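You operate a simulated robot arm through the tools that you are given. There is no shell and no other tool. Be economical: measure what you need, move in short steps, check, and stop when the job is done.

The job below is to be done with a simulated two-armed robot. You get a single attempt, and the scene is never put back.

TASK
Take the lid off the pink lidded pot and lay it down on the top of the pairing bench. Then put the red drying tray on the top of the pairing bench away on the top of the drying tray bench. Then put the small blue dish on the top of the pairing bench away on the orange mat. Then fetch the short dropper pipette and set it on the grate of the rinse drip pan. Then take the small green jar and leave it on the grate of the pure drip pan. Do these in the order given. Set down upright: small green jar.

The check looks at the end state, three seconds after you hand in, the way a careful person would. Anything else that was tipped, shoved, dropped, spilled or broken makes it a failure. A push-on lid holds only when it is set on centred and level and pressed home; a screw cap is set on level and turned clockwise until tight.

THE ROBOT
Two 7-joint arms with two-finger parallel grippers on one trunk, on a base that drives. Base frame: it is fixed to the floor where the robot stands at the start and does not move with it; the origin is under the middle of the robot, x ahead of it, y to its left, z up. Lengths are in mm, angles in degrees, forces in N, time in s.
The left shoulder is at the start at [60, 189, 1178], the right one opposite. With the tool pointing down near the work surface each hand reaches from about 100 to 640 mm from the robot's upright axis, wherever it stands, measured 20 degrees to its own side. Places, roughly: grate of the pure drip pan [1000, -300, 700]; grate of the rinse drip pan [500, -800, 700]; orange mat [4800, -500, 800]; pink lidded pot (9x9x8 cm) [500, 200, 800]; short dropper pipette (12x2x2 cm) [500, 1200, 800]; small blue dish (5x5x3 cm) [1100, 1000, 800]; small green jar (5x5x7 cm) [400, 2900, 900]; top of the drying tray bench [3000, -1100, 800]. Payload 3.43 kg a hand.
Tool frame (each hand has its own): the origin (TCP) lies between the finger pads and is the grasp point; the fingertips stand 30 mm ahead of it; z points along the fingers, y is the line along which they close. The gripper opens to 94 mm. The fingers are 28 mm wide and 10 mm thick; the gripper's body (50 by 96 mm) begins 55 mm behind the TCP.
Orientation is that of the tool frame in the base frame, as a unit quaternion [w, x, y, z]. With the fingers straight down and closing along the base's y, the tool's x points along the base's -x, its y along +y and its z along -z.

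THE INTERFACE
- The arms move only by the tool jog_arm. It takes "left_moves", "right_moves" or both (then of equal length, played together; a hand with none holds still); each is a list of rows, each an object (a shift or turn left out is 0, a gripper value left out holds the last) with "xyz": the shift along the tool's x, y, z in mm, a list of three; "angular": the turn, a rotation vector about the tool's x, y, z in degrees, a list of three; "hand": the finger opening in mm, from 0 to 94. In form: [{"xyz": [x, y, z], "angular": [rx, ry, rz], "hand": hand}, ...]. A call has 1 to 12 rows; each row is the pose to reach, as a shift and turn from the pose commanded when the call began, along the tool's axes at that moment. Rows are played at 5 a second. More than 50 mm and 8.6 degrees between two rows, or a gripper value outside its range, and nothing of the call is played. Where a pose cannot be reached the arm comes as near as it can. A force on the tool above 40 N (or 10 N above the force at the start of the call, whichever is more), or a blocked arm, ends the call early, and 0.2 s more pass. Each finger travels about 153 mm/s and halts on what it meets, pressing with about 38 N; the grip force reading is that of the motor and also rises with nothing between the fingers. The clock runs only during rows and for 0.2 s after the last one: add rows that repeat a pose to give the fingers time. The reply holds the time, the measured pose of the TCP, the force on the tool along the base axes, the opening and the grip force, in the units named above and with some noise, with the torque about the TCP (base axes, N m) and any sound that the robot's microphone picked up.
- Cameras (640 x 400 px; columns grow to the right, rows downward): "scene" is now at [10.1, -18.7, 1718.1]; the picture's right is [-0.25, -0.97, 0.00], its down [-0.79, 0.21, -0.57] and it looks along [0.56, -0.14, -0.82] (base axes); focal length 254 px, centre (320, 200). "left" rides on the left gripper at [76, -14, -102] in its tool frame; the picture's right is [0.18, 0.98, 0.00], its down [-0.75, 0.14, -0.64] and it looks along [-0.63, 0.12, 0.77] (tool axes); focal length 243 px, centre (320, 200). "right" rides on the right gripper at [76, 14, -102] in its tool frame; the picture's right is [-0.18, 0.98, 0.00], its down [-0.75, -0.14, -0.64] and it looks along [-0.63, -0.12, 0.77] (tool axes); focal length 243 px, centre (320, 200). There is no depth. A picture from a camera that has moved, and an enlarged one, comes with that camera's place and axes in the base frame and with its lens.
- snapshot(camera): a new picture of that camera. No time passes.
- lift_body(by): slides the trunk up (or, below 0, down) by that many mm; the arms and the scene camera ride with it, the base frame stays. It gives what a move gives, with no picture.
- steer(legs): drives the robot by 1 to 6 legs, each [ahead, left, turn to the left] in mm, mm and degrees, along the robot's own axes; the way and the turn of a leg run together, so that a leg with both is an arc; at most 1500 mm and 180 degrees a leg. The arms and the cameras ride along, it lands a little off, and it stops where it bumps. It gives what a move gives.
- turn_head(pan, tilt): turns the head with the scene camera to pan (to the left, within 86 degrees either way) and tilt (down, from -29 to 69), counted from straight ahead of the robot. It gives what a move gives.
- close_up(camera, box): a new picture of the part [left, top, right, bottom] of that camera's present view, enlarged. No time passes.
- finish_job(): hands the job in; it is judged then, once.

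Go step by step. Nothing tells you exact positions but the pictures and the camera data: compare them with the known pose of the tool, close in by small moves and look again before you grip or let go. The budget is 165 turns and 138 pictures, counting those below and the enlarged ones. Unless the task says otherwise, let go and move clear before handing in.

The tools are called after "Request:" by a JSON object that holds its "name" and its "arguments". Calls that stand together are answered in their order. jog_arm: Moves the arms, as the interface text tells. Its arguments: {"type":"object","properties":{"left_moves":{"type":"array","items":{"type":"object","properties":{"xyz":{"type":"array","items":{"type":"number"}},"angular":{"type":"array","items":{"type":"number"}},"hand":{"type":"number"}}}},"right_moves":{"type":"array","items":{"type":"object","properties":{"xyz":{"type":"array","items":{"type":"number"}},"angular":{"type":"array","items":{"type":"number"}},"hand":{"type":"number"}}}}},"required":[]} The other tools are called the same way: lift_body (by) slides the trunk up or down; steer (legs) drives the base; turn_head (pan, tilt) turns the head that bears the scene camera; snapshot (camera) takes a picture; close_up (camera, box) takes an enlarged picture of a part of a camera's view; finish_job () hands the job in.

At the start:

```text
clock: 0.0
left_ee_pos: [392.2, 128.5, 1123.2]
left_tcp_rot: [0.0, 0.0, 1.0, 0.0]
left_wrist_force: [-0.6, 0.5, -0.2]
left_wrist_torque: [0.02, 0.01, -0.01]
left_gripper_width: 93.9
left_grip_force: 0.0
right_ee_pos: [310.8, -160.2, 1121.8]
right_tcp_rot: [0.0, -0.001, 1.0, 0.0]
right_wrist_force: [0.5, 1.0, -0.9]
right_wrist_torque: [-0.01, 0.01, -0.01]
right_gripper_width: 93.9
right_grip_force: 0.2
trunk travel left (down, up): [-850.0, 140.0]
robot x, y, heading: [3.2, 0.6, 0.0]
head pan, tilt: [-14.6, 54.9]
```

scene: 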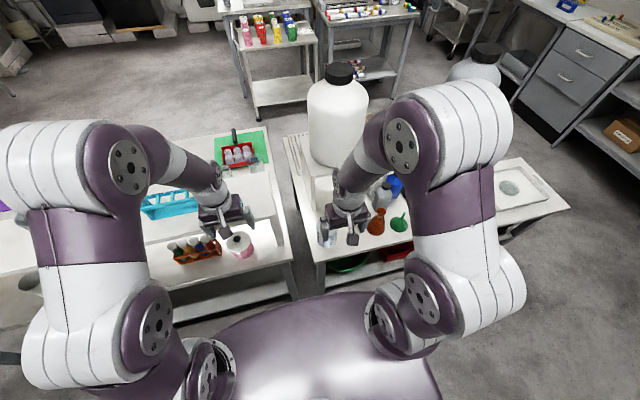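
right: 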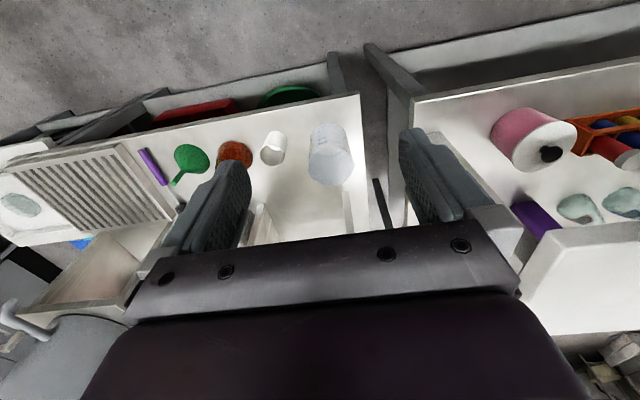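
left: 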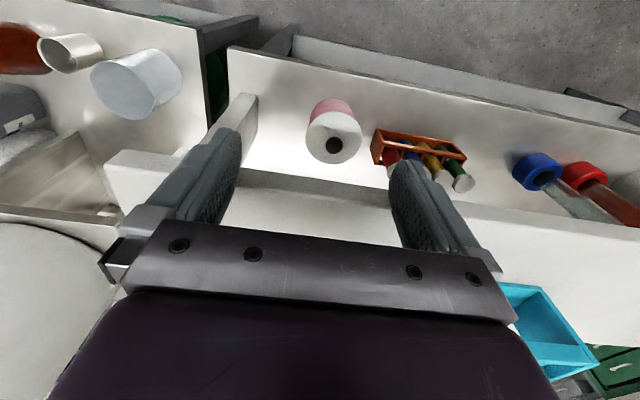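

I see the pink pot ahead-left on a bench, with tube racks next to it. I'll look around to locate everything first.

Request:
{"name": "turn_head", "arguments": {"pan": 40, "tilt": 40}}

```text
clock: 1.2
left_ee_pos: [393.0, 128.0, 1122.7]
left_tcp_rot: [0.0, 0.0, 1.0, -0.001]
left_wrist_force: [0.6, 0.5, 0.0]
left_wrist_torque: [0.03, -0.04, 0.01]
left_gripper_width: 94.2
left_grip_force: 0.0
right_ee_pos: [310.0, -161.0, 1122.6]
right_tcp_rot: [0.001, 0.0, 1.0, 0.001]
right_wrist_force: [0.2, 0.0, -0.1]
right_wrist_torque: [0.01, 0.03, 0.01]
right_gripper_width: 93.9
right_grip_force: 0.1
trunk travel left (down, up): [-850.0, 140.0]
robot x, y, heading: [2.0, 0.0, 0.0]
head pan, tilt: [40.0, 40.0]
```

Request:
{"name": "snapshot", "arguments": {"camera": "scene"}}

Request:
{"name": "close_up", "arguments": {"camera": "left", "box": [220, 40, 540, 240]}}

```text
134 pictures are left
camera scene: at [5.4, 54.1, 1738.7], right [0.64, -0.77, 0.0], down [-0.49, -0.41, -0.77], along [0.59, 0.49, -0.64], focal length 254 px, centre (320, 200)
```

scene: 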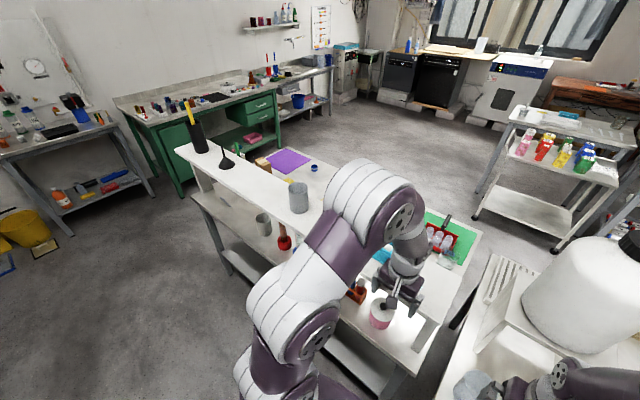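

```text
2.00 times, centred on (380, 140) of left
camera zoom: at [316.6, 113.7, 1224.6], right [-0.18, 0.98, 0.0], down [0.75, 0.14, 0.64], along [0.63, 0.12, -0.77], focal length 485 px, centre (200, 320)
```

zoom: 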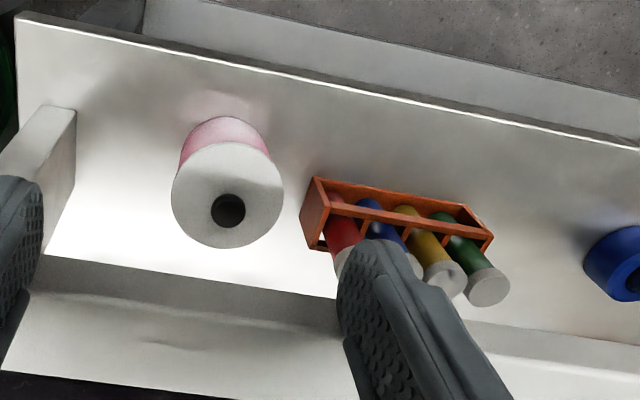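

Request:
{"name": "close_up", "arguments": {"camera": "scene", "box": [160, 100, 340, 220]}}

Request:
{"name": "turn_head", "arguments": {"pan": 0, "tilt": 40}}

Request:
{"name": "snapshot", "arguments": {"camera": "scene"}}

Request:
{"name": "turn_head", "arguments": {"pan": -50, "tilt": 40}}

Request:
{"name": "snapshot", "arguments": {"camera": "scene"}}

Request:
{"name": "turn_head", "arguments": {"pan": 80, "tilt": 30}}

Request:
{"name": "snapshot", "arguments": {"camera": "scene"}}

```text
3.33 times, centred on (250, 160) of scene
camera zoom: at [5.4, 54.1, 1738.7], right [0.64, -0.77, 0.0], down [-0.49, -0.41, -0.77], along [0.59, 0.49, -0.64], focal length 846 px, centre (553, 333)
```

zoom: 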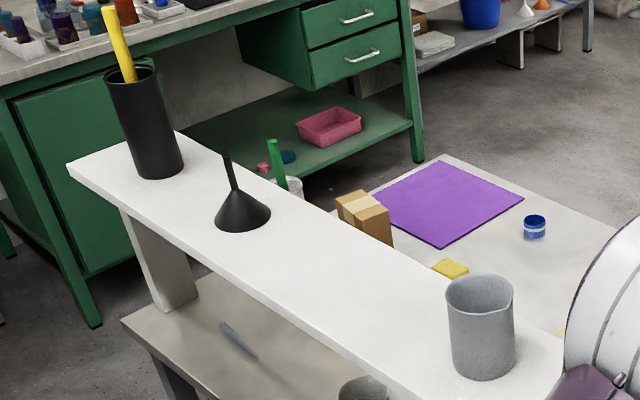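

```text
clock: 2.3
left_ee_pos: [392.6, 128.2, 1123.3]
left_tcp_rot: [0.0, 0.0, 1.0, 0.0]
left_wrist_force: [-0.2, -0.4, 0.0]
left_wrist_torque: [-0.03, -0.05, 0.0]
left_gripper_width: 94.0
left_grip_force: 0.1
right_ee_pos: [310.6, -161.9, 1122.6]
right_tcp_rot: [0.0, -0.001, 1.0, 0.0]
right_wrist_force: [-0.1, -0.2, 0.0]
right_wrist_torque: [0.01, 0.0, 0.02]
right_gripper_width: 93.7
right_grip_force: 0.0
trunk travel left (down, up): [-850.0, 140.0]
robot x, y, heading: [2.5, 0.5, -0.3]
head pan, tilt: [0.0, 40.0]
```

```text
131 pictures are left
camera scene: at [25.2, -0.4, 1738.7], right [0.0, -1.0, 0.0], down [-0.64, 0.0, -0.77], along [0.77, 0.0, -0.64], focal length 254 px, centre (320, 200)
```

scene: 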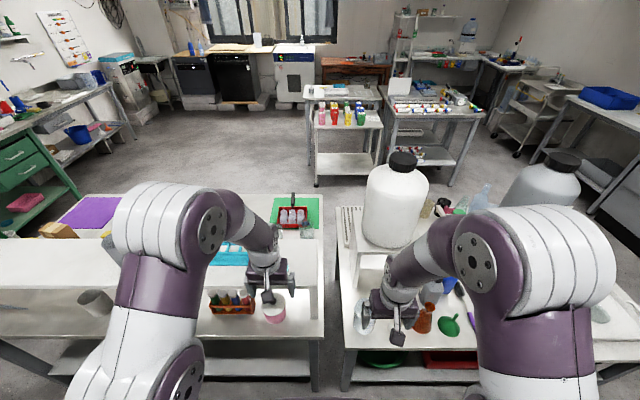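

```text
clock: 3.5
left_ee_pos: [392.9, 128.3, 1123.2]
left_tcp_rot: [0.0, 0.0, 1.0, 0.0]
left_wrist_force: [-0.3, 0.1, 0.9]
left_wrist_torque: [-0.01, -0.03, 0.04]
left_gripper_width: 94.0
left_grip_force: 0.0
right_ee_pos: [309.1, -161.2, 1121.3]
right_tcp_rot: [0.0, 0.001, 1.0, 0.0]
right_wrist_force: [-0.1, -0.5, -0.4]
right_wrist_torque: [0.01, 0.02, 0.0]
right_gripper_width: 94.2
right_grip_force: 0.1
trunk travel left (down, up): [-850.0, 140.0]
robot x, y, heading: [1.0, -1.5, 0.1]
head pan, tilt: [-50.0, 40.0]
```

```text
130 pictures are left
camera scene: at [-5.1, -65.6, 1738.7], right [-0.77, -0.64, 0.0], down [-0.41, 0.49, -0.77], along [0.49, -0.59, -0.64], focal length 254 px, centre (320, 200)
```

scene: 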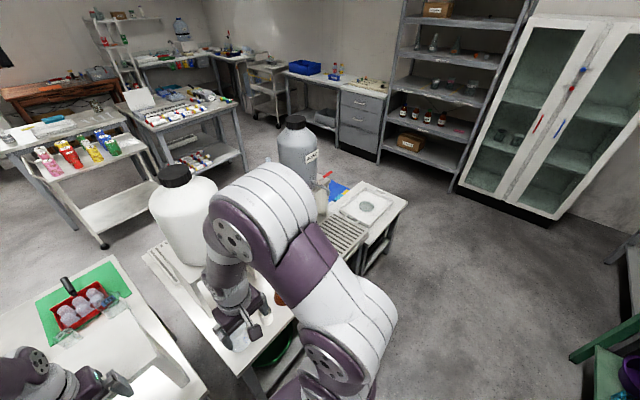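

```text
clock: 5.6
left_ee_pos: [392.5, 128.5, 1123.8]
left_tcp_rot: [0.0, 0.001, 1.0, 0.0]
left_wrist_force: [-0.3, -1.0, 0.9]
left_wrist_torque: [-0.01, 0.0, 0.01]
left_gripper_width: 94.1
left_grip_force: 0.1
right_ee_pos: [311.1, -161.1, 1121.6]
right_tcp_rot: [-0.001, 0.0, 1.0, 0.0]
right_wrist_force: [0.4, 1.1, 0.1]
right_wrist_torque: [0.03, 0.0, -0.01]
right_gripper_width: 93.8
right_grip_force: 0.0
trunk travel left (down, up): [-850.0, 140.0]
robot x, y, heading: [-4.6, -2.7, 0.1]
head pan, tilt: [80.0, 30.0]
```

```text
129 pictures are left
camera scene: at [-44.0, 88.5, 1754.1], right [0.98, -0.17, 0.0], down [-0.09, -0.49, -0.87], along [0.15, 0.85, -0.5], focal length 254 px, centre (320, 200)
```

scene: 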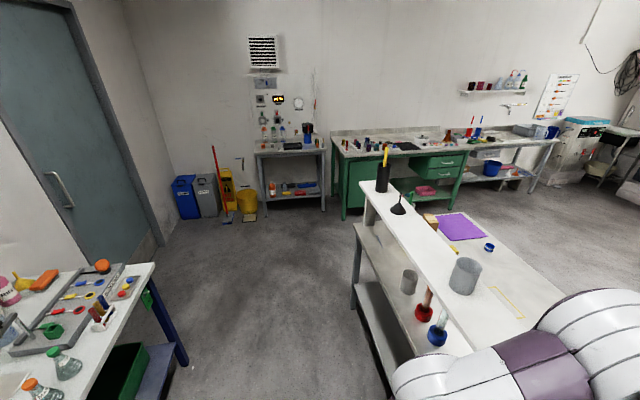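

Request:
{"name": "close_up", "arguments": {"camera": "scene", "box": [240, 90, 400, 190]}}

Request:
{"name": "turn_head", "arguments": {"pan": -15, "tilt": 30}}

Request:
{"name": "close_up", "arguments": {"camera": "scene", "box": [220, 60, 440, 200]}}

Request:
{"name": "close_up", "arguments": {"camera": "scene", "box": [110, 180, 330, 320]}}

```text
4.00 times, centred on (320, 140) of scene
camera zoom: at [-44.0, 88.5, 1754.1], right [0.98, -0.17, 0.0], down [-0.09, -0.49, -0.87], along [0.15, 0.85, -0.5], focal length 1016 px, centre (320, 440)
```

zoom: 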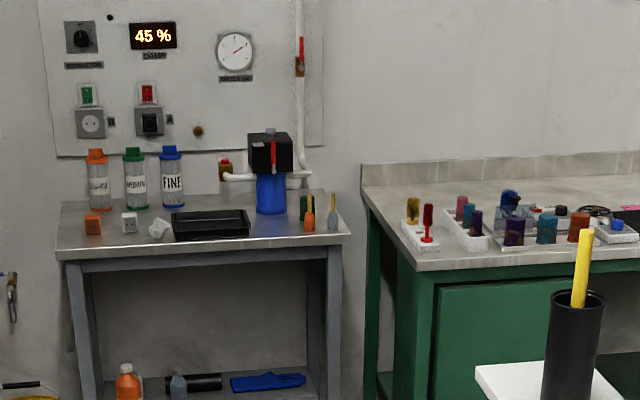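

```text
clock: 7.3
left_ee_pos: [393.3, 128.4, 1123.4]
left_tcp_rot: [0.001, 0.0, 1.0, 0.001]
left_wrist_force: [-0.4, 0.8, 0.0]
left_wrist_torque: [0.01, 0.03, 0.02]
left_gripper_width: 93.7
left_grip_force: 0.1
right_ee_pos: [309.3, -162.7, 1121.3]
right_tcp_rot: [0.0, 0.0, 1.0, 0.0]
right_wrist_force: [-0.3, -0.6, -0.1]
right_wrist_torque: [0.0, 0.01, 0.01]
right_gripper_width: 94.1
right_grip_force: 0.0
trunk travel left (down, up): [-850.0, 140.0]
robot x, y, heading: [2.0, -1.7, -0.0]
head pan, tilt: [-15.0, 30.0]
```

```text
2.86 times, centred on (330, 130) of scene
camera zoom: at [27.6, -23.9, 1754.1], right [-0.26, -0.97, 0.0], down [-0.48, 0.13, -0.87], along [0.84, -0.22, -0.5], focal length 726 px, centre (291, 400)
```

zoom: 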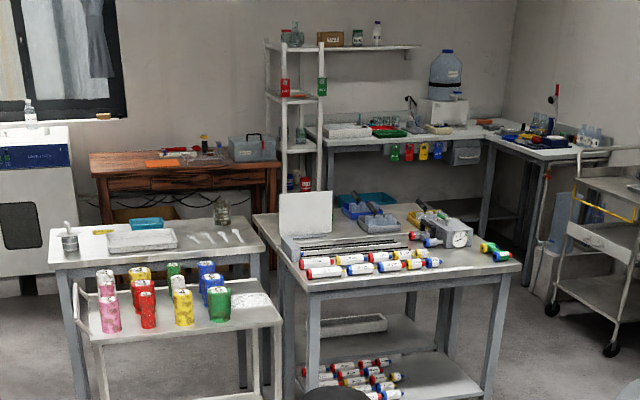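

```text
2.86 times, centred on (220, 250) of scene
camera zoom: at [27.6, -23.9, 1754.1], right [-0.26, -0.97, 0.0], down [-0.48, 0.13, -0.87], along [0.84, -0.22, -0.5], focal length 726 px, centre (606, 57)
```

zoom: 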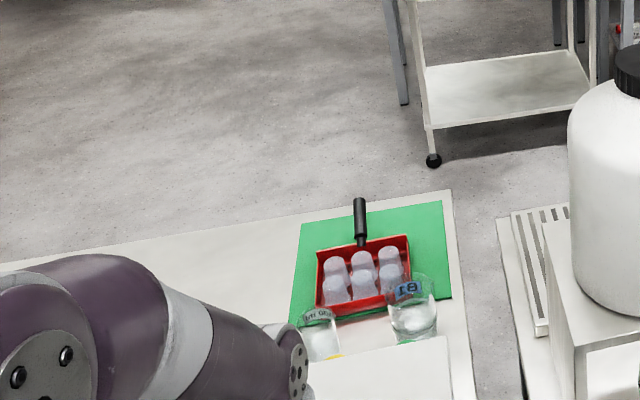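

The red tray holds glassware on the green mat; the orange mat is on the wooden table; the tray bench is the right middle table. First I bring the left hand above the pot to look closer.

Request:
{"name": "jog_arm", "arguments": {"left_moves": [{"xyz": [-20, 20, 20]}, {"xyz": [-40, 38, 40]}, {"xyz": [-45, 40, 80]}]}}

Request:
{"name": "snapshot", "arguments": {"camera": "left"}}

Request:
{"name": "turn_head", "arguments": {"pan": 20, "tilt": 60}}

Request:
{"name": "snapshot", "arguments": {"camera": "scene"}}

```text
clock: 7.7
left_ee_pos: [395.8, 136.0, 1112.5]
left_tcp_rot: [-0.01, 0.001, 1.0, 0.0]
left_wrist_force: [-45.2, -27.5, 50.3]
left_wrist_torque: [1.47, -0.5, 0.52]
left_gripper_width: 93.2
left_grip_force: 0.2
right_ee_pos: [306.8, -164.0, 1121.7]
right_tcp_rot: [0.001, -0.001, 1.0, 0.0]
right_wrist_force: [1.8, 0.8, -0.4]
right_wrist_torque: [-0.05, 0.14, -0.01]
right_gripper_width: 93.8
right_grip_force: 0.0
trunk travel left (down, up): [-850.0, 140.0]
robot x, y, heading: [-0.4, 0.1, -0.3]
head pan, tilt: [-15.0, 30.0]
stopped in row 1 (left hand): the force on the tool passed its limit (the readings are from after the stop); the commanded pose is now the measured one
```

```text
125 pictures are left
camera left: at [321.9, 122.0, 1215.3], right [-0.18, 0.98, 0.0], down [0.77, 0.14, 0.63], along [0.62, 0.12, -0.78], focal length 243 px, centre (320, 200)
```

left: 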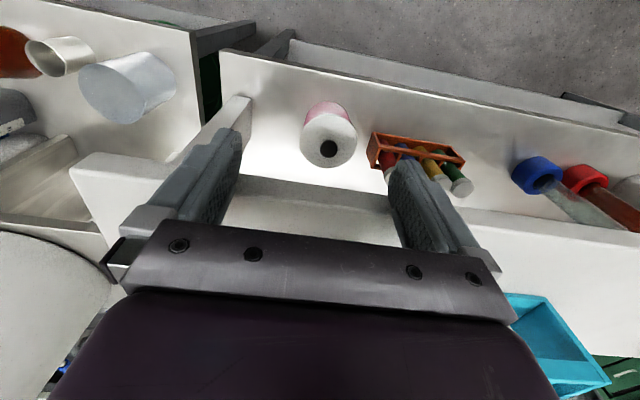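

```text
clock: 8.7
left_ee_pos: [396.5, 137.7, 1111.4]
left_tcp_rot: [-0.008, 0.0, 1.0, 0.001]
left_wrist_force: [-30.3, -12.4, -11.0]
left_wrist_torque: [-0.43, 0.24, 0.77]
left_gripper_width: 92.5
left_grip_force: 0.0
right_ee_pos: [305.5, -162.4, 1123.2]
right_tcp_rot: [0.003, 0.0, 1.0, 0.001]
right_wrist_force: [0.1, -0.3, -0.1]
right_wrist_torque: [-0.02, 0.03, 0.03]
right_gripper_width: 93.9
right_grip_force: 0.1
trunk travel left (down, up): [-850.0, 140.0]
robot x, y, heading: [-2.7, -1.6, 0.0]
head pan, tilt: [20.0, 60.0]
```

```text
124 pictures are left
camera scene: at [-4.7, 19.3, 1711.8], right [0.34, -0.94, 0.0], down [-0.81, -0.29, -0.5], along [0.47, 0.17, -0.86], focal length 254 px, centre (320, 200)
```

scene: 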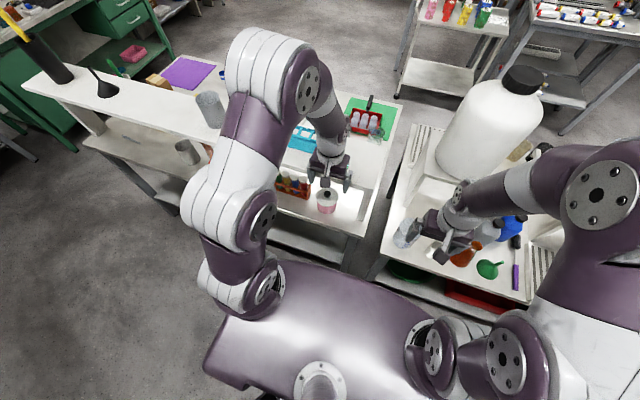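

The shelf over the bench stands at about z≈1090 with its front edge near x≈408, and the hand touched it; the pot sits under it. I back off, then approach under the shelf with a tilted tool.

Request:
{"name": "jog_arm", "arguments": {"left_moves": [{"xyz": [30, -5, 0]}, {"xyz": [70, -10, 0]}, {"xyz": [110, -10, 0]}]}}

Request:
{"name": "lift_body", "arguments": {"by": -150}}

Request:
{"name": "snapshot", "arguments": {"camera": "left"}}

Request:
{"name": "snapshot", "arguments": {"camera": "scene"}}

```text
clock: 9.5
left_ee_pos: [290.8, 130.3, 1112.9]
left_tcp_rot: [-0.005, 0.001, 1.0, -0.001]
left_wrist_force: [-0.3, -0.1, 0.6]
left_wrist_torque: [-0.02, -0.03, 0.04]
left_gripper_width: 94.0
left_grip_force: 0.1
right_ee_pos: [308.7, -161.5, 1122.2]
right_tcp_rot: [0.001, 0.0, 1.0, 0.001]
right_wrist_force: [-0.3, 0.3, 0.0]
right_wrist_torque: [0.02, -0.01, 0.0]
right_gripper_width: 93.8
right_grip_force: 0.1
trunk travel left (down, up): [-850.0, 140.0]
robot x, y, heading: [0.7, -0.1, -0.1]
head pan, tilt: [20.0, 60.0]
```

```text
clock: 11.3
left_ee_pos: [291.4, 130.9, 964.1]
left_tcp_rot: [-0.007, 0.002, 1.0, 0.0]
left_wrist_force: [0.2, 0.4, 0.4]
left_wrist_torque: [-0.02, -0.02, -0.02]
left_gripper_width: 94.2
left_grip_force: 0.1
right_ee_pos: [309.6, -162.1, 971.8]
right_tcp_rot: [0.0, 0.0, 1.0, -0.001]
right_wrist_force: [0.6, -0.1, 0.4]
right_wrist_torque: [0.01, 0.03, 0.0]
right_gripper_width: 93.8
right_grip_force: 0.1
trunk travel left (down, up): [-700.0, 290.0]
robot x, y, heading: [-4.2, -0.6, -0.2]
head pan, tilt: [20.0, 60.0]
```

```text
123 pictures are left
camera left: at [217.1, 116.4, 1064.9], right [-0.18, 0.98, 0.0], down [0.76, 0.14, 0.63], along [0.62, 0.12, -0.78], focal length 243 px, centre (320, 200)
```

left: 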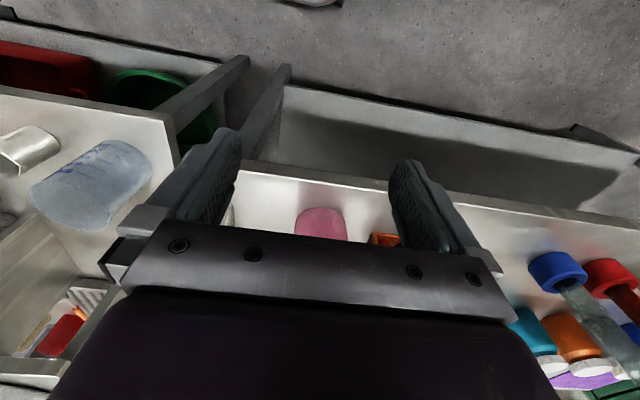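

```text
122 pictures are left
camera scene: at [2.8, 22.2, 1562.0], right [0.34, -0.94, 0.0], down [-0.81, -0.3, -0.5], along [0.47, 0.17, -0.87], focal length 254 px, centre (320, 200)
```

scene: 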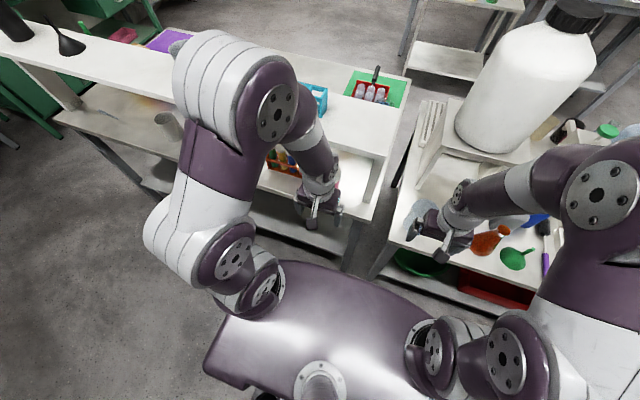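

Request:
{"name": "jog_arm", "arguments": {"left_moves": [{"xyz": [-10, 5, 0], "angular": [0, -8, 0]}, {"xyz": [-20, 10, 0], "angular": [0, -16, 0]}, {"xyz": [-30, 15, 5], "angular": [0, -24, 0]}, {"xyz": [-40, 20, 10], "angular": [0, -32, 0]}, {"xyz": [-50, 25, 15], "angular": [0, -40, 0]}, {"xyz": [-60, 30, 20], "angular": [0, -48, 0]}, {"xyz": [-70, 35, 20], "angular": [0, -54, 0]}]}}

Request:
{"name": "snapshot", "arguments": {"camera": "left"}}

Request:
{"name": "snapshot", "arguments": {"camera": "scene"}}

```text
clock: 12.9
left_ee_pos: [393.2, 162.2, 955.3]
left_tcp_rot: [0.442, 0.014, 0.896, 0.028]
left_wrist_force: [-0.6, 0.3, 0.6]
left_wrist_torque: [0.01, 0.0, -0.01]
left_gripper_width: 94.0
left_grip_force: 0.1
left hand out of reach, approached as far as the arm can: row 3, 4, 5, 6, 7
right_ee_pos: [310.1, -162.4, 971.5]
right_tcp_rot: [0.0, 0.0, 1.0, 0.0]
right_wrist_force: [0.6, -0.8, 0.4]
right_wrist_torque: [0.03, -0.02, 0.01]
right_gripper_width: 94.2
right_grip_force: 0.0
trunk travel left (down, up): [-700.0, 290.0]
robot x, y, heading: [0.3, 3.2, 0.0]
head pan, tilt: [20.0, 60.0]
```

```text
121 pictures are left
camera left: at [266.5, 147.6, 955.0], right [-0.11, 0.99, -0.08], down [-0.05, 0.08, 1.0], along [0.99, 0.12, 0.04], focal length 243 px, centre (320, 200)
```

left: 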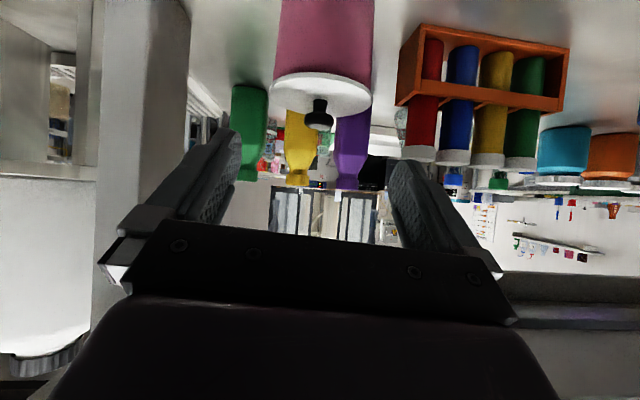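

```text
120 pictures are left
camera scene: at [2.7, 22.2, 1562.0], right [0.34, -0.94, 0.0], down [-0.81, -0.3, -0.5], along [0.47, 0.17, -0.87], focal length 254 px, centre (320, 200)
```

scene: 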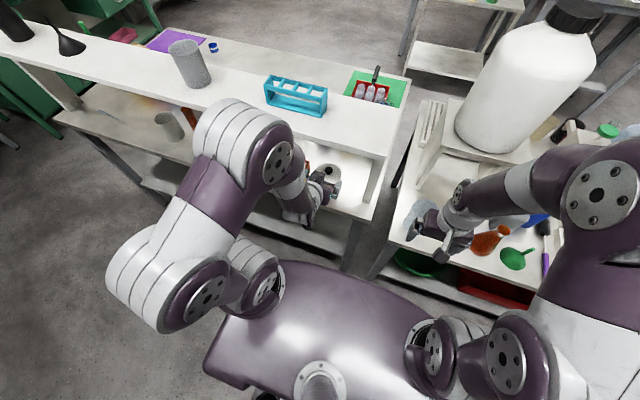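

Request:
{"name": "jog_arm", "arguments": {"left_moves": [{"xyz": [-2, 3, 28], "hand": 60}, {"xyz": [-5, 6, 56], "hand": 60}]}}

Request:
{"name": "snapshot", "arguments": {"camera": "left"}}

Request:
{"name": "close_up", "arguments": {"camera": "scene", "box": [260, 120, 400, 220]}}

```text
clock: 13.5
left_ee_pos: [439.5, 154.1, 925.9]
left_tcp_rot: [0.441, 0.012, 0.897, 0.03]
left_wrist_force: [0.1, 0.4, 0.1]
left_wrist_torque: [-0.02, -0.01, 0.01]
left_gripper_width: 59.9
left_grip_force: 0.1
left hand out of reach, approached as far as the arm can: row 1, 2
right_ee_pos: [309.6, -162.0, 972.5]
right_tcp_rot: [0.0, 0.0, 1.0, -0.001]
right_wrist_force: [0.4, 0.0, 0.5]
right_wrist_torque: [-0.01, -0.02, 0.05]
right_gripper_width: 93.9
right_grip_force: 0.0
trunk travel left (down, up): [-700.0, 290.0]
robot x, y, heading: [0.3, -3.0, -0.2]
head pan, tilt: [20.0, 60.0]
```

```text
119 pictures are left
camera left: at [311.6, 139.8, 925.4], right [-0.12, 0.99, -0.08], down [-0.05, 0.08, 1.0], along [0.99, 0.12, 0.04], focal length 243 px, centre (320, 200)
```

left: 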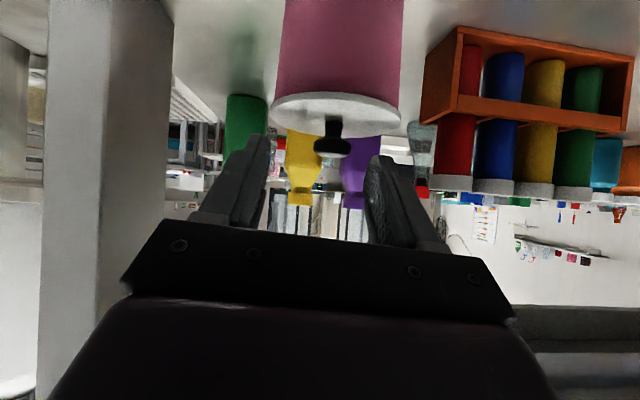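

```text
4.00 times, centred on (330, 170) of scene
camera zoom: at [3.6, 22.1, 1562.0], right [0.34, -0.94, 0.0], down [-0.81, -0.3, -0.5], along [0.47, 0.17, -0.87], focal length 1016 px, centre (280, 320)
```

zoom: 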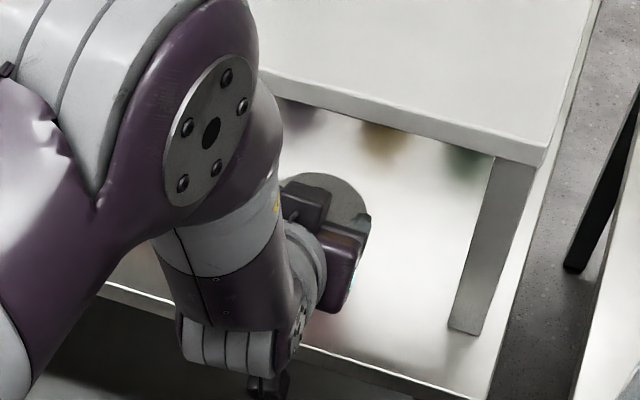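

Knob is around (489,167,888). The arm is cramped, so I back the base a bit and re-level the tool further out.

Request:
{"name": "steer", "arguments": {"legs": [[-150, 0, 0]]}}

Request:
{"name": "jog_arm", "arguments": {"left_moves": [{"xyz": [-10, 3, 25], "hand": 60}, {"xyz": [-20, 6, 50], "hand": 60}, {"xyz": [-30, 12, 75], "hand": 60}]}}

```text
clock: 14.8
left_ee_pos: [288.7, 154.7, 924.7]
left_tcp_rot: [0.441, 0.012, 0.897, 0.03]
left_wrist_force: [0.2, -0.2, -0.6]
left_wrist_torque: [0.04, 0.01, -0.01]
left_gripper_width: 59.9
left_grip_force: 0.0
right_ee_pos: [159.0, -161.6, 971.0]
right_tcp_rot: [0.0, 0.0, 1.0, -0.001]
right_wrist_force: [-0.8, 0.3, 0.3]
right_wrist_torque: [-0.01, -0.04, -0.04]
right_gripper_width: 94.3
right_grip_force: 0.0
trunk travel left (down, up): [-700.0, 290.0]
robot x, y, heading: [-152.6, -1.6, -0.1]
head pan, tilt: [20.0, 60.0]
```

```text
clock: 15.6
left_ee_pos: [365.7, 168.8, 904.1]
left_tcp_rot: [0.439, 0.013, 0.898, 0.029]
left_wrist_force: [0.4, 0.7, -0.6]
left_wrist_torque: [0.02, 0.02, -0.02]
left_gripper_width: 59.9
left_grip_force: 0.0
right_ee_pos: [159.2, -161.9, 972.0]
right_tcp_rot: [-0.001, 0.0, 1.0, 0.0]
right_wrist_force: [0.8, 0.5, -0.2]
right_wrist_torque: [-0.01, 0.01, 0.02]
right_gripper_width: 94.3
right_grip_force: 0.1
trunk travel left (down, up): [-700.0, 290.0]
robot x, y, heading: [-153.2, -0.8, 0.0]
head pan, tilt: [20.0, 60.0]
```

Request:
{"name": "jog_arm", "arguments": {"left_moves": [{"xyz": [-26, 0, 18], "angular": [1.5, -5, -1.8]}, {"xyz": [-52, -1, 37], "angular": [2.2, -10, -2.9]}]}}

Request:
{"name": "snapshot", "arguments": {"camera": "left"}}

Request:
{"name": "snapshot", "arguments": {"camera": "scene"}}

```text
clock: 16.2
left_ee_pos: [411.7, 141.2, 933.6]
left_tcp_rot: [0.517, -0.001, 0.856, 0.004]
left_wrist_force: [-0.1, -0.4, -0.3]
left_wrist_torque: [-0.03, -0.01, -0.03]
left_gripper_width: 60.2
left_grip_force: 0.1
left hand out of reach, approached as far as the arm can: row 1, 2
right_ee_pos: [158.4, -161.2, 971.3]
right_tcp_rot: [0.0, 0.0, 1.0, 0.0]
right_wrist_force: [0.8, 0.5, -0.1]
right_wrist_torque: [0.01, -0.03, -0.01]
right_gripper_width: 94.0
right_grip_force: 0.0
trunk travel left (down, up): [-700.0, 290.0]
robot x, y, heading: [-149.6, 5.5, -0.3]
head pan, tilt: [20.0, 60.0]
```

```text
117 pictures are left
camera left: at [285.2, 125.8, 913.0], right [-0.09, 0.98, -0.16], down [-0.22, 0.13, 0.97], along [0.97, 0.12, 0.2], focal length 243 px, centre (320, 200)
```

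left: 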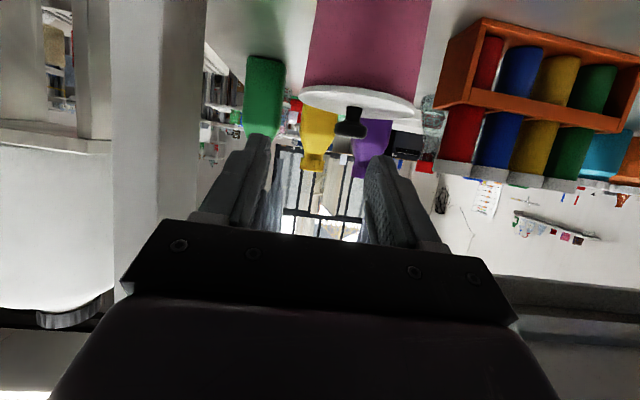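

```text
116 pictures are left
camera scene: at [-147.9, 22.2, 1562.0], right [0.34, -0.94, 0.0], down [-0.81, -0.3, -0.5], along [0.47, 0.17, -0.87], focal length 254 px, centre (320, 200)
```

scene: 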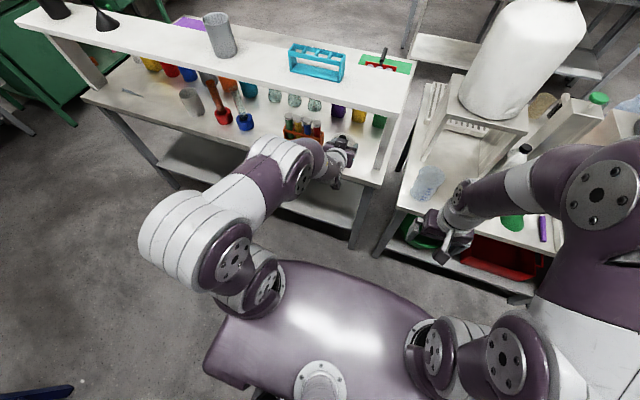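

Request:
{"name": "steer", "arguments": {"legs": [[0, 25, 0]]}}

Request:
{"name": "lift_body", "arguments": {"by": -33}}

Request:
{"name": "snapshot", "arguments": {"camera": "left"}}

```text
clock: 17.1
left_ee_pos: [411.2, 163.6, 933.3]
left_tcp_rot: [0.516, 0.0, 0.856, 0.005]
left_wrist_force: [0.2, 0.0, -0.4]
left_wrist_torque: [0.01, 0.0, 0.03]
left_gripper_width: 59.9
left_grip_force: 0.1
right_ee_pos: [158.4, -139.3, 970.7]
right_tcp_rot: [0.0, 0.0, 1.0, 0.001]
right_wrist_force: [1.2, -0.3, -0.4]
right_wrist_torque: [-0.01, 0.03, 0.01]
right_gripper_width: 93.9
right_grip_force: 0.1
trunk travel left (down, up): [-700.0, 290.0]
robot x, y, heading: [-148.2, 25.3, 0.0]
head pan, tilt: [20.0, 60.0]
```

```text
clock: 17.8
left_ee_pos: [409.0, 165.0, 900.8]
left_tcp_rot: [0.517, 0.0, 0.856, 0.004]
left_wrist_force: [0.2, 0.3, 0.2]
left_wrist_torque: [-0.02, -0.03, 0.0]
left_gripper_width: 60.0
left_grip_force: 0.0
right_ee_pos: [158.2, -136.3, 939.6]
right_tcp_rot: [0.0, 0.0, 1.0, 0.0]
right_wrist_force: [-0.2, 0.1, 0.5]
right_wrist_torque: [0.01, -0.02, 0.01]
right_gripper_width: 93.9
right_grip_force: 0.1
trunk travel left (down, up): [-667.0, 323.0]
robot x, y, heading: [-150.5, 21.8, -0.3]
head pan, tilt: [20.0, 60.0]
```

```text
115 pictures are left
camera left: at [284.9, 150.2, 880.1], right [-0.09, 0.98, -0.16], down [-0.22, 0.13, 0.97], along [0.97, 0.12, 0.2], focal length 243 px, centre (320, 200)
```

left: 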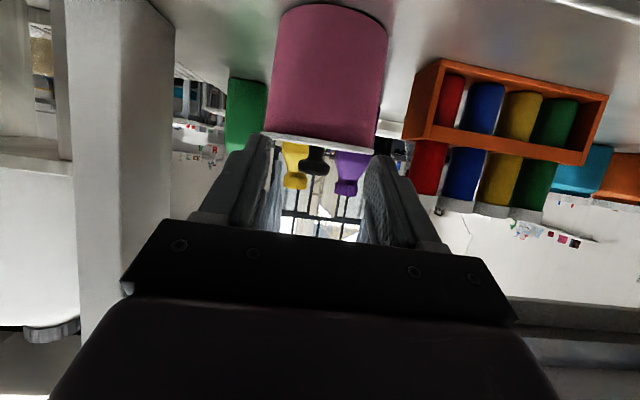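

Request:
{"name": "lift_body", "arguments": {"by": 8}}

Request:
{"name": "steer", "arguments": {"legs": [[45, 0, 0]]}}

Request:
{"name": "snapshot", "arguments": {"camera": "left"}}

```text
clock: 18.4
left_ee_pos: [411.2, 165.9, 909.4]
left_tcp_rot: [0.517, -0.001, 0.856, 0.004]
left_wrist_force: [-0.2, 0.3, 0.0]
left_wrist_torque: [0.01, -0.03, -0.02]
left_gripper_width: 59.9
left_grip_force: 0.1
right_ee_pos: [159.7, -136.9, 947.6]
right_tcp_rot: [-0.001, 0.0, 1.0, -0.001]
right_wrist_force: [0.6, 0.4, 0.6]
right_wrist_torque: [0.03, -0.02, 0.01]
right_gripper_width: 93.9
right_grip_force: 0.0
trunk travel left (down, up): [-675.0, 315.0]
robot x, y, heading: [-150.5, 22.5, -0.4]
head pan, tilt: [20.0, 60.0]
```

```text
clock: 19.3
left_ee_pos: [455.7, 166.1, 908.1]
left_tcp_rot: [0.516, 0.0, 0.856, 0.004]
left_wrist_force: [-0.2, 0.1, -0.9]
left_wrist_torque: [-0.02, -0.03, -0.02]
left_gripper_width: 60.1
left_grip_force: 0.0
right_ee_pos: [204.6, -136.5, 945.8]
right_tcp_rot: [0.0, 0.0, 1.0, 0.0]
right_wrist_force: [0.5, 0.2, 0.0]
right_wrist_torque: [0.0, 0.0, 0.02]
right_gripper_width: 93.8
right_grip_force: 0.1
trunk travel left (down, up): [-675.0, 315.0]
robot x, y, heading: [-106.3, 23.9, -0.0]
head pan, tilt: [20.0, 60.0]
```

```text
114 pictures are left
camera left: at [330.1, 150.3, 887.4], right [-0.09, 0.98, -0.16], down [-0.22, 0.13, 0.97], along [0.97, 0.12, 0.2], focal length 243 px, centre (320, 200)
```

left: 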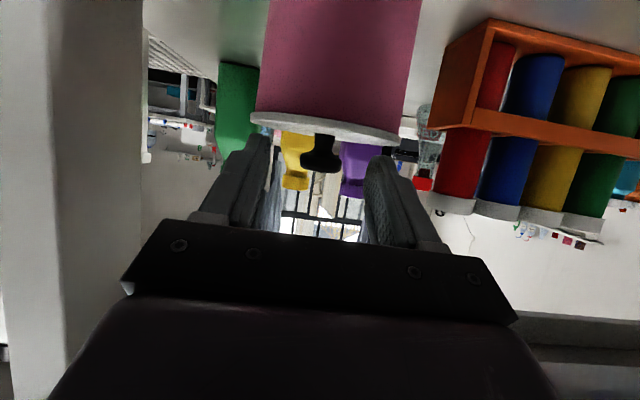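

Request:
{"name": "steer", "arguments": {"legs": [[15, 0, 0]]}}

Request:
{"name": "snapshot", "arguments": {"camera": "left"}}

```text
clock: 20.1
left_ee_pos: [469.3, 163.7, 910.1]
left_tcp_rot: [0.517, -0.001, 0.856, 0.005]
left_wrist_force: [1.4, 0.2, -0.2]
left_wrist_torque: [0.0, 0.0, 0.0]
left_gripper_width: 59.8
left_grip_force: 0.1
right_ee_pos: [217.3, -136.9, 947.6]
right_tcp_rot: [0.001, 0.001, 1.0, 0.0]
right_wrist_force: [-0.8, -0.1, 0.0]
right_wrist_torque: [0.03, -0.04, -0.01]
right_gripper_width: 94.2
right_grip_force: 0.1
trunk travel left (down, up): [-675.0, 315.0]
robot x, y, heading: [-93.1, 24.1, -0.3]
head pan, tilt: [20.0, 60.0]
```

```text
113 pictures are left
camera left: at [343.1, 150.3, 888.4], right [-0.09, 0.98, -0.16], down [-0.22, 0.13, 0.97], along [0.97, 0.12, 0.2], focal length 243 px, centre (320, 200)
```

left: 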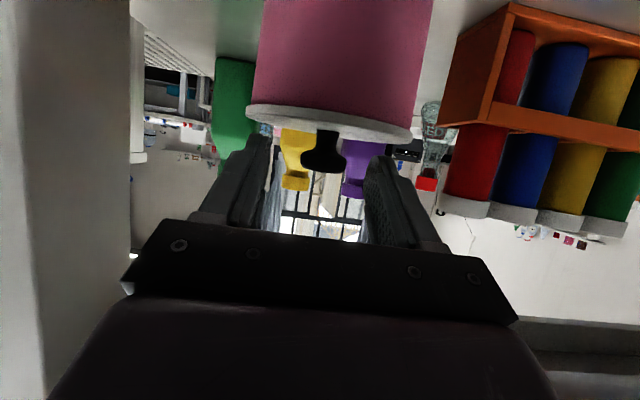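

Request:
{"name": "jog_arm", "arguments": {"left_moves": [{"hand": 40}, {"hand": 25}, {"hand": 10}, {"hand": 10}, {"hand": 10}]}}

Request:
{"name": "snapshot", "arguments": {"camera": "left"}}

```text
clock: 21.3
left_ee_pos: [470.3, 164.2, 909.2]
left_tcp_rot: [0.517, -0.001, 0.856, 0.004]
left_wrist_force: [0.3, 0.3, 1.3]
left_wrist_torque: [0.0, -0.06, 0.02]
left_gripper_width: 23.2
left_grip_force: 37.9
right_ee_pos: [218.5, -136.9, 946.3]
right_tcp_rot: [0.0, 0.0, 1.0, 0.0]
right_wrist_force: [0.3, -0.8, 0.2]
right_wrist_torque: [-0.02, -0.02, -0.01]
right_gripper_width: 93.7
right_grip_force: 0.0
trunk travel left (down, up): [-675.0, 315.0]
robot x, y, heading: [-92.5, 23.6, -0.3]
head pan, tilt: [20.0, 60.0]
```

```text
112 pictures are left
camera left: at [344.2, 150.3, 888.0], right [-0.09, 0.98, -0.16], down [-0.22, 0.13, 0.97], along [0.97, 0.12, 0.2], focal length 243 px, centre (320, 200)
```

left: 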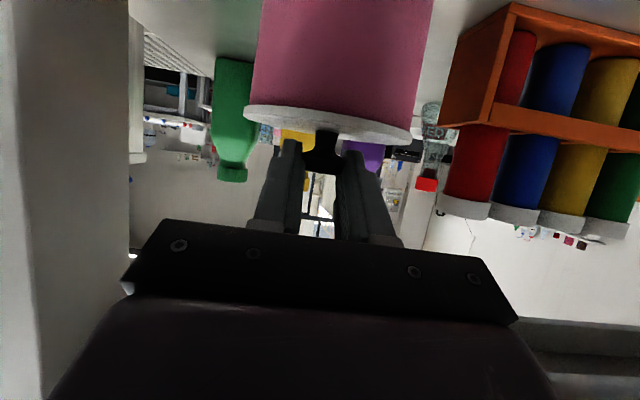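

Request:
{"name": "lift_body", "arguments": {"by": 15}}

Request:
{"name": "snapshot", "arguments": {"camera": "left"}}

```text
clock: 21.9
left_ee_pos: [469.7, 165.7, 922.9]
left_tcp_rot: [0.516, 0.0, 0.856, 0.004]
left_wrist_force: [-0.5, -0.3, -0.9]
left_wrist_torque: [0.0, -0.01, 0.01]
left_gripper_width: 23.5
left_grip_force: 38.0
right_ee_pos: [218.1, -137.3, 961.9]
right_tcp_rot: [0.0, -0.001, 1.0, 0.0]
right_wrist_force: [0.4, -0.3, 0.8]
right_wrist_torque: [0.02, 0.0, 0.0]
right_gripper_width: 94.1
right_grip_force: 0.0
trunk travel left (down, up): [-690.0, 300.0]
robot x, y, heading: [-94.7, 24.9, 0.0]
head pan, tilt: [20.0, 60.0]
```

```text
111 pictures are left
camera left: at [344.2, 150.3, 902.7], right [-0.09, 0.98, -0.16], down [-0.22, 0.13, 0.97], along [0.97, 0.12, 0.2], focal length 243 px, centre (320, 200)
```

left: 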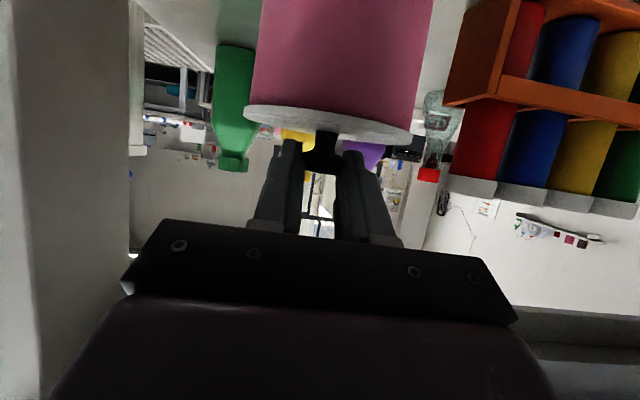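

The lid is pushed on tight—the whole pot rises. I set it back down and will hold the body with the right hand.

Request:
{"name": "lift_body", "arguments": {"by": -15}}

Request:
{"name": "turn_head", "arguments": {"pan": 5, "tilt": 50}}

Request:
{"name": "snapshot", "arguments": {"camera": "scene"}}

Request:
{"name": "snapshot", "arguments": {"camera": "right"}}

```text
clock: 22.5
left_ee_pos: [470.2, 164.2, 909.0]
left_tcp_rot: [0.517, -0.001, 0.856, 0.004]
left_wrist_force: [-0.2, 0.1, 1.6]
left_wrist_torque: [-0.03, 0.13, -0.04]
left_gripper_width: 23.0
left_grip_force: 38.1
right_ee_pos: [218.8, -137.6, 946.3]
right_tcp_rot: [-0.001, 0.001, 1.0, 0.001]
right_wrist_force: [1.0, 0.3, 0.0]
right_wrist_torque: [0.02, 0.04, 0.0]
right_gripper_width: 94.0
right_grip_force: 0.0
trunk travel left (down, up): [-675.0, 315.0]
robot x, y, heading: [-92.7, 23.3, -0.0]
head pan, tilt: [20.0, 60.0]
```

```text
clock: 23.3
left_ee_pos: [470.2, 164.8, 908.3]
left_tcp_rot: [0.516, 0.0, 0.856, 0.004]
left_wrist_force: [0.0, 0.2, 0.9]
left_wrist_torque: [-0.02, -0.04, 0.0]
left_gripper_width: 23.7
left_grip_force: 37.6
right_ee_pos: [219.4, -137.0, 947.4]
right_tcp_rot: [-0.001, 0.0, 1.0, 0.0]
right_wrist_force: [-1.0, 0.2, 0.0]
right_wrist_torque: [-0.02, 0.0, 0.03]
right_gripper_width: 94.0
right_grip_force: 0.1
trunk travel left (down, up): [-675.0, 315.0]
robot x, y, heading: [-91.7, 23.2, 0.1]
head pan, tilt: [5.0, 50.0]
```

```text
110 pictures are left
camera scene: at [-74.5, 30.8, 1549.5], right [0.09, -1.0, 0.0], down [-0.76, -0.07, -0.64], along [0.64, 0.06, -0.77], focal length 254 px, centre (320, 200)
```

scene: 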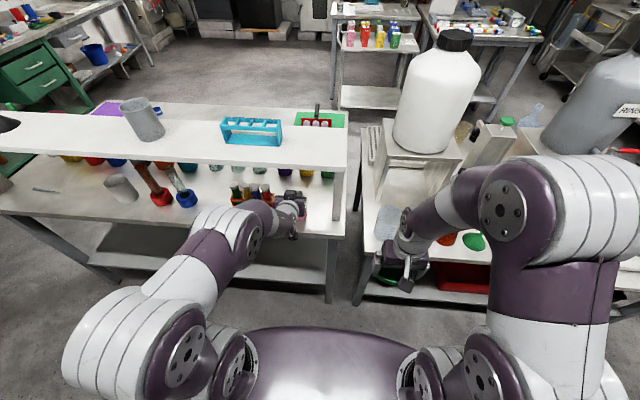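

```text
109 pictures are left
camera right: at [141.7, -123.0, 1047.2], right [0.18, 0.98, 0.0], down [0.75, -0.14, 0.64], along [0.63, -0.12, -0.77], focal length 243 px, centre (320, 200)
```

right: 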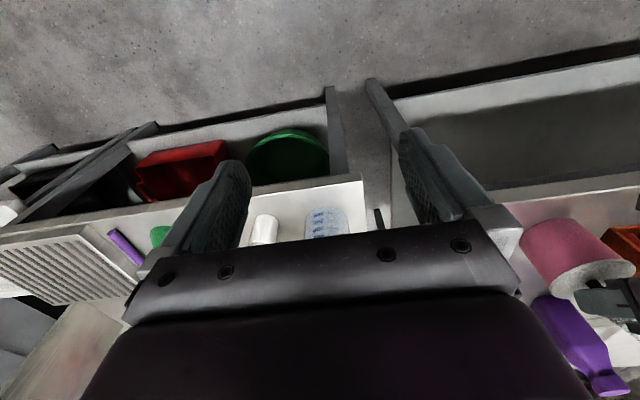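

Request:
{"name": "jog_arm", "arguments": {"right_moves": [{"xyz": [-20, 20, 0], "angular": [0, -8, 0]}, {"xyz": [-40, 40, 5], "angular": [0, -16, 0]}, {"xyz": [-60, 60, 10], "angular": [0, -24, 0]}, {"xyz": [-80, 80, 15], "angular": [0, -32, 0]}, {"xyz": [-100, 100, 20], "angular": [0, -40, 0]}, {"xyz": [-115, 115, 25], "angular": [0, -48, 0]}, {"xyz": [-130, 130, 30], "angular": [0, -56, 0]}, {"xyz": [-140, 145, 35], "angular": [0, -64, 0]}, {"xyz": [-150, 157, 40], "angular": [0, -72, 0]}]}}

Request:
{"name": "snapshot", "arguments": {"camera": "right"}}

Request:
{"name": "snapshot", "arguments": {"camera": "scene"}}

```text
clock: 25.3
left_ee_pos: [471.0, 165.6, 908.8]
left_tcp_rot: [0.516, -0.001, 0.857, 0.005]
left_wrist_force: [0.3, 0.6, 0.0]
left_wrist_torque: [0.04, 0.02, -0.03]
left_gripper_width: 22.8
left_grip_force: 39.0
right_ee_pos: [382.6, 24.1, 915.4]
right_tcp_rot: [0.584, 0.0, 0.812, 0.001]
right_wrist_force: [0.1, 0.2, -0.7]
right_wrist_torque: [-0.02, -0.01, -0.04]
right_gripper_width: 93.8
right_grip_force: 0.1
right hand out of reach, approached as far as the arm can: row 9
trunk travel left (down, up): [-675.0, 315.0]
robot x, y, heading: [-92.2, 22.3, 0.1]
head pan, tilt: [5.0, 50.0]
```

```text
108 pictures are left
camera right: at [260.4, 38.0, 874.4], right [0.06, 0.98, 0.18], down [-0.37, -0.14, 0.92], along [0.93, -0.12, 0.36], focal length 243 px, centre (320, 200)
```

right: 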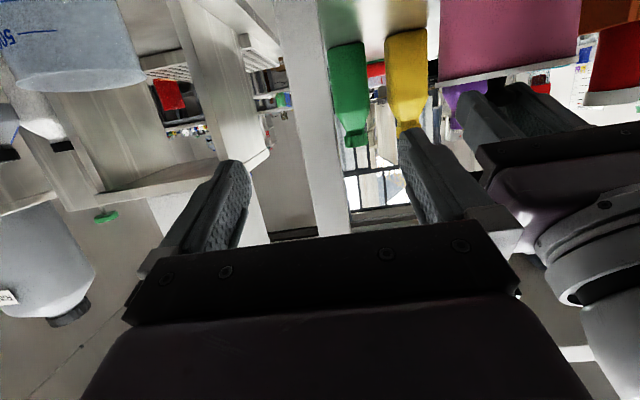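

```text
107 pictures are left
camera scene: at [-74.1, 31.1, 1549.6], right [0.09, -1.0, 0.0], down [-0.76, -0.07, -0.64], along [0.64, 0.06, -0.77], focal length 254 px, centre (320, 200)
```

scene: 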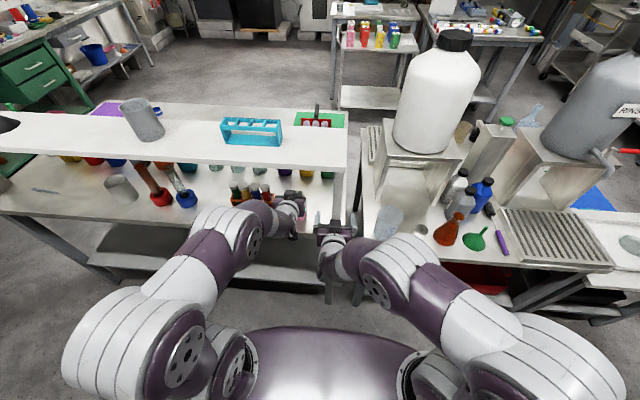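

Request:
{"name": "jog_arm", "arguments": {"right_moves": [{"xyz": [16, 0, 3], "angular": [-7.6, 0, -2.5]}, {"xyz": [32, 12, 6], "angular": [-15.2, 0, -5.1]}, {"xyz": [48, 24, 10], "angular": [-22.7, 0, -7.6]}, {"xyz": [64, 35, 13], "angular": [-30.3, 0, -10.2]}, {"xyz": [64, 46, 13], "angular": [-37.9, 0, -12.8]}]}}

Request:
{"name": "snapshot", "arguments": {"camera": "right"}}

Request:
{"name": "snapshot", "arguments": {"camera": "scene"}}

```text
clock: 26.3
left_ee_pos: [468.0, 168.2, 908.5]
left_tcp_rot: [0.516, 0.005, 0.857, 0.011]
left_wrist_force: [-19.9, 32.2, 13.7]
left_wrist_torque: [1.2, 0.4, -4.98]
left_gripper_width: 22.5
left_grip_force: 37.6
right_ee_pos: [371.8, 97.1, 874.8]
right_tcp_rot: [0.578, -0.183, 0.787, 0.115]
right_wrist_force: [20.7, -35.3, 1.4]
right_wrist_torque: [0.26, 0.15, 0.14]
right_gripper_width: 71.1
right_grip_force: 0.0
right hand out of reach, approached as far as the arm can: row 1, 2, 3, 4
trunk travel left (down, up): [-675.0, 315.0]
robot x, y, heading: [-93.6, 27.0, -0.5]
head pan, tilt: [5.0, 50.0]
stopped in row 4 (right hand): the force on the tool passed its limit (the readings are from after the stop); the commanded pose is now the measured one
```

```text
106 pictures are left
camera right: at [256.5, 58.1, 831.2], right [-0.36, 0.92, 0.15], down [-0.3, -0.26, 0.92], along [0.88, 0.29, 0.37], focal length 243 px, centre (320, 200)
```

right: 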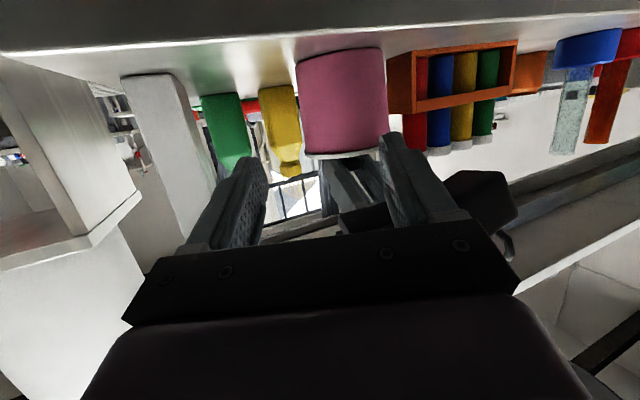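

```text
105 pictures are left
camera scene: at [-76.0, 30.0, 1549.9], right [0.09, -1.0, 0.0], down [-0.76, -0.07, -0.64], along [0.64, 0.06, -0.77], focal length 254 px, centre (320, 200)
```

scene: 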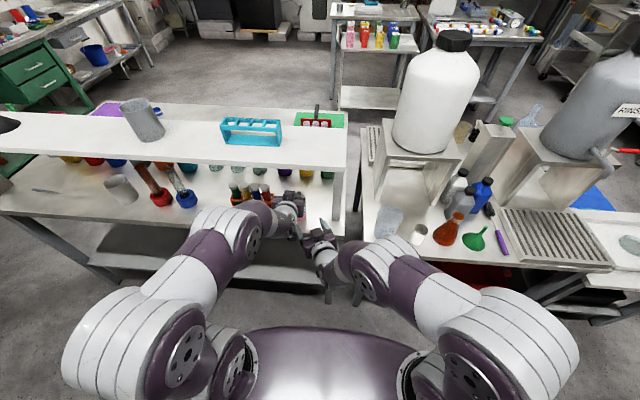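

The right finger touched the left gripper's camera. I withdraw the right hand; plan: carry the pot out into free space and separate the lid there.

Request:
{"name": "jog_arm", "arguments": {"right_moves": [{"xyz": [6, -25, -16]}, {"xyz": [12, -50, -32]}, {"xyz": [18, -85, -55]}, {"xyz": [24, -120, -75]}]}}

Request:
{"name": "snapshot", "arguments": {"camera": "left"}}

```text
clock: 27.3
left_ee_pos: [469.3, 167.2, 907.9]
left_tcp_rot: [0.516, 0.004, 0.857, 0.008]
left_wrist_force: [-0.8, -0.4, -0.7]
left_wrist_torque: [-0.04, -0.01, -0.02]
left_gripper_width: 22.5
left_grip_force: 38.3
right_ee_pos: [343.9, 58.4, 919.5]
right_tcp_rot: [0.572, -0.18, 0.793, 0.102]
right_wrist_force: [-0.4, -1.2, -0.1]
right_wrist_torque: [0.02, 0.01, -0.02]
right_gripper_width: 94.1
right_grip_force: 0.1
right hand out of reach, approached as far as the arm can: row 1, 2, 3, 4
trunk travel left (down, up): [-675.0, 315.0]
robot x, y, heading: [-89.7, 25.7, -0.1]
head pan, tilt: [5.0, 50.0]
heard: snap
```

```text
104 pictures are left
camera left: at [343.3, 152.4, 886.8], right [-0.09, 0.99, -0.14], down [-0.22, 0.12, 0.97], along [0.97, 0.12, 0.2], focal length 243 px, centre (320, 200)
```

left: 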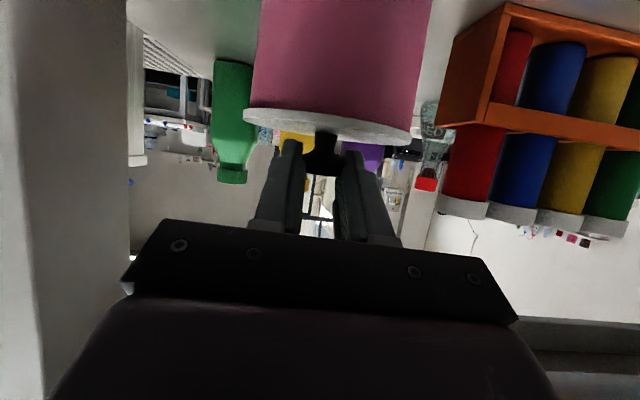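

A snap was heard—perhaps the lid has come loose. I lift slightly to test.

Request:
{"name": "lift_body", "arguments": {"by": 12}}

Request:
{"name": "snapshot", "arguments": {"camera": "left"}}

```text
clock: 27.9
left_ee_pos: [469.4, 167.9, 919.5]
left_tcp_rot: [0.516, 0.003, 0.857, 0.009]
left_wrist_force: [-0.4, 0.1, -0.3]
left_wrist_torque: [-0.01, -0.01, 0.03]
left_gripper_width: 22.4
left_grip_force: 37.9
right_ee_pos: [345.7, 57.8, 931.7]
right_tcp_rot: [0.571, -0.18, 0.795, 0.101]
right_wrist_force: [0.3, -0.1, 0.2]
right_wrist_torque: [-0.01, -0.01, 0.01]
right_gripper_width: 93.9
right_grip_force: 0.1
trunk travel left (down, up): [-687.0, 303.0]
robot x, y, heading: [-86.1, 25.8, -0.1]
head pan, tilt: [5.0, 50.0]
```

```text
103 pictures are left
camera left: at [343.6, 152.9, 898.6], right [-0.09, 0.99, -0.14], down [-0.22, 0.12, 0.97], along [0.97, 0.12, 0.2], focal length 243 px, centre (320, 200)
```

left: 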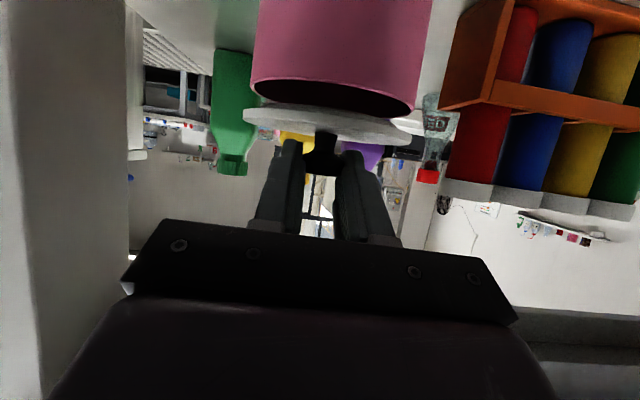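

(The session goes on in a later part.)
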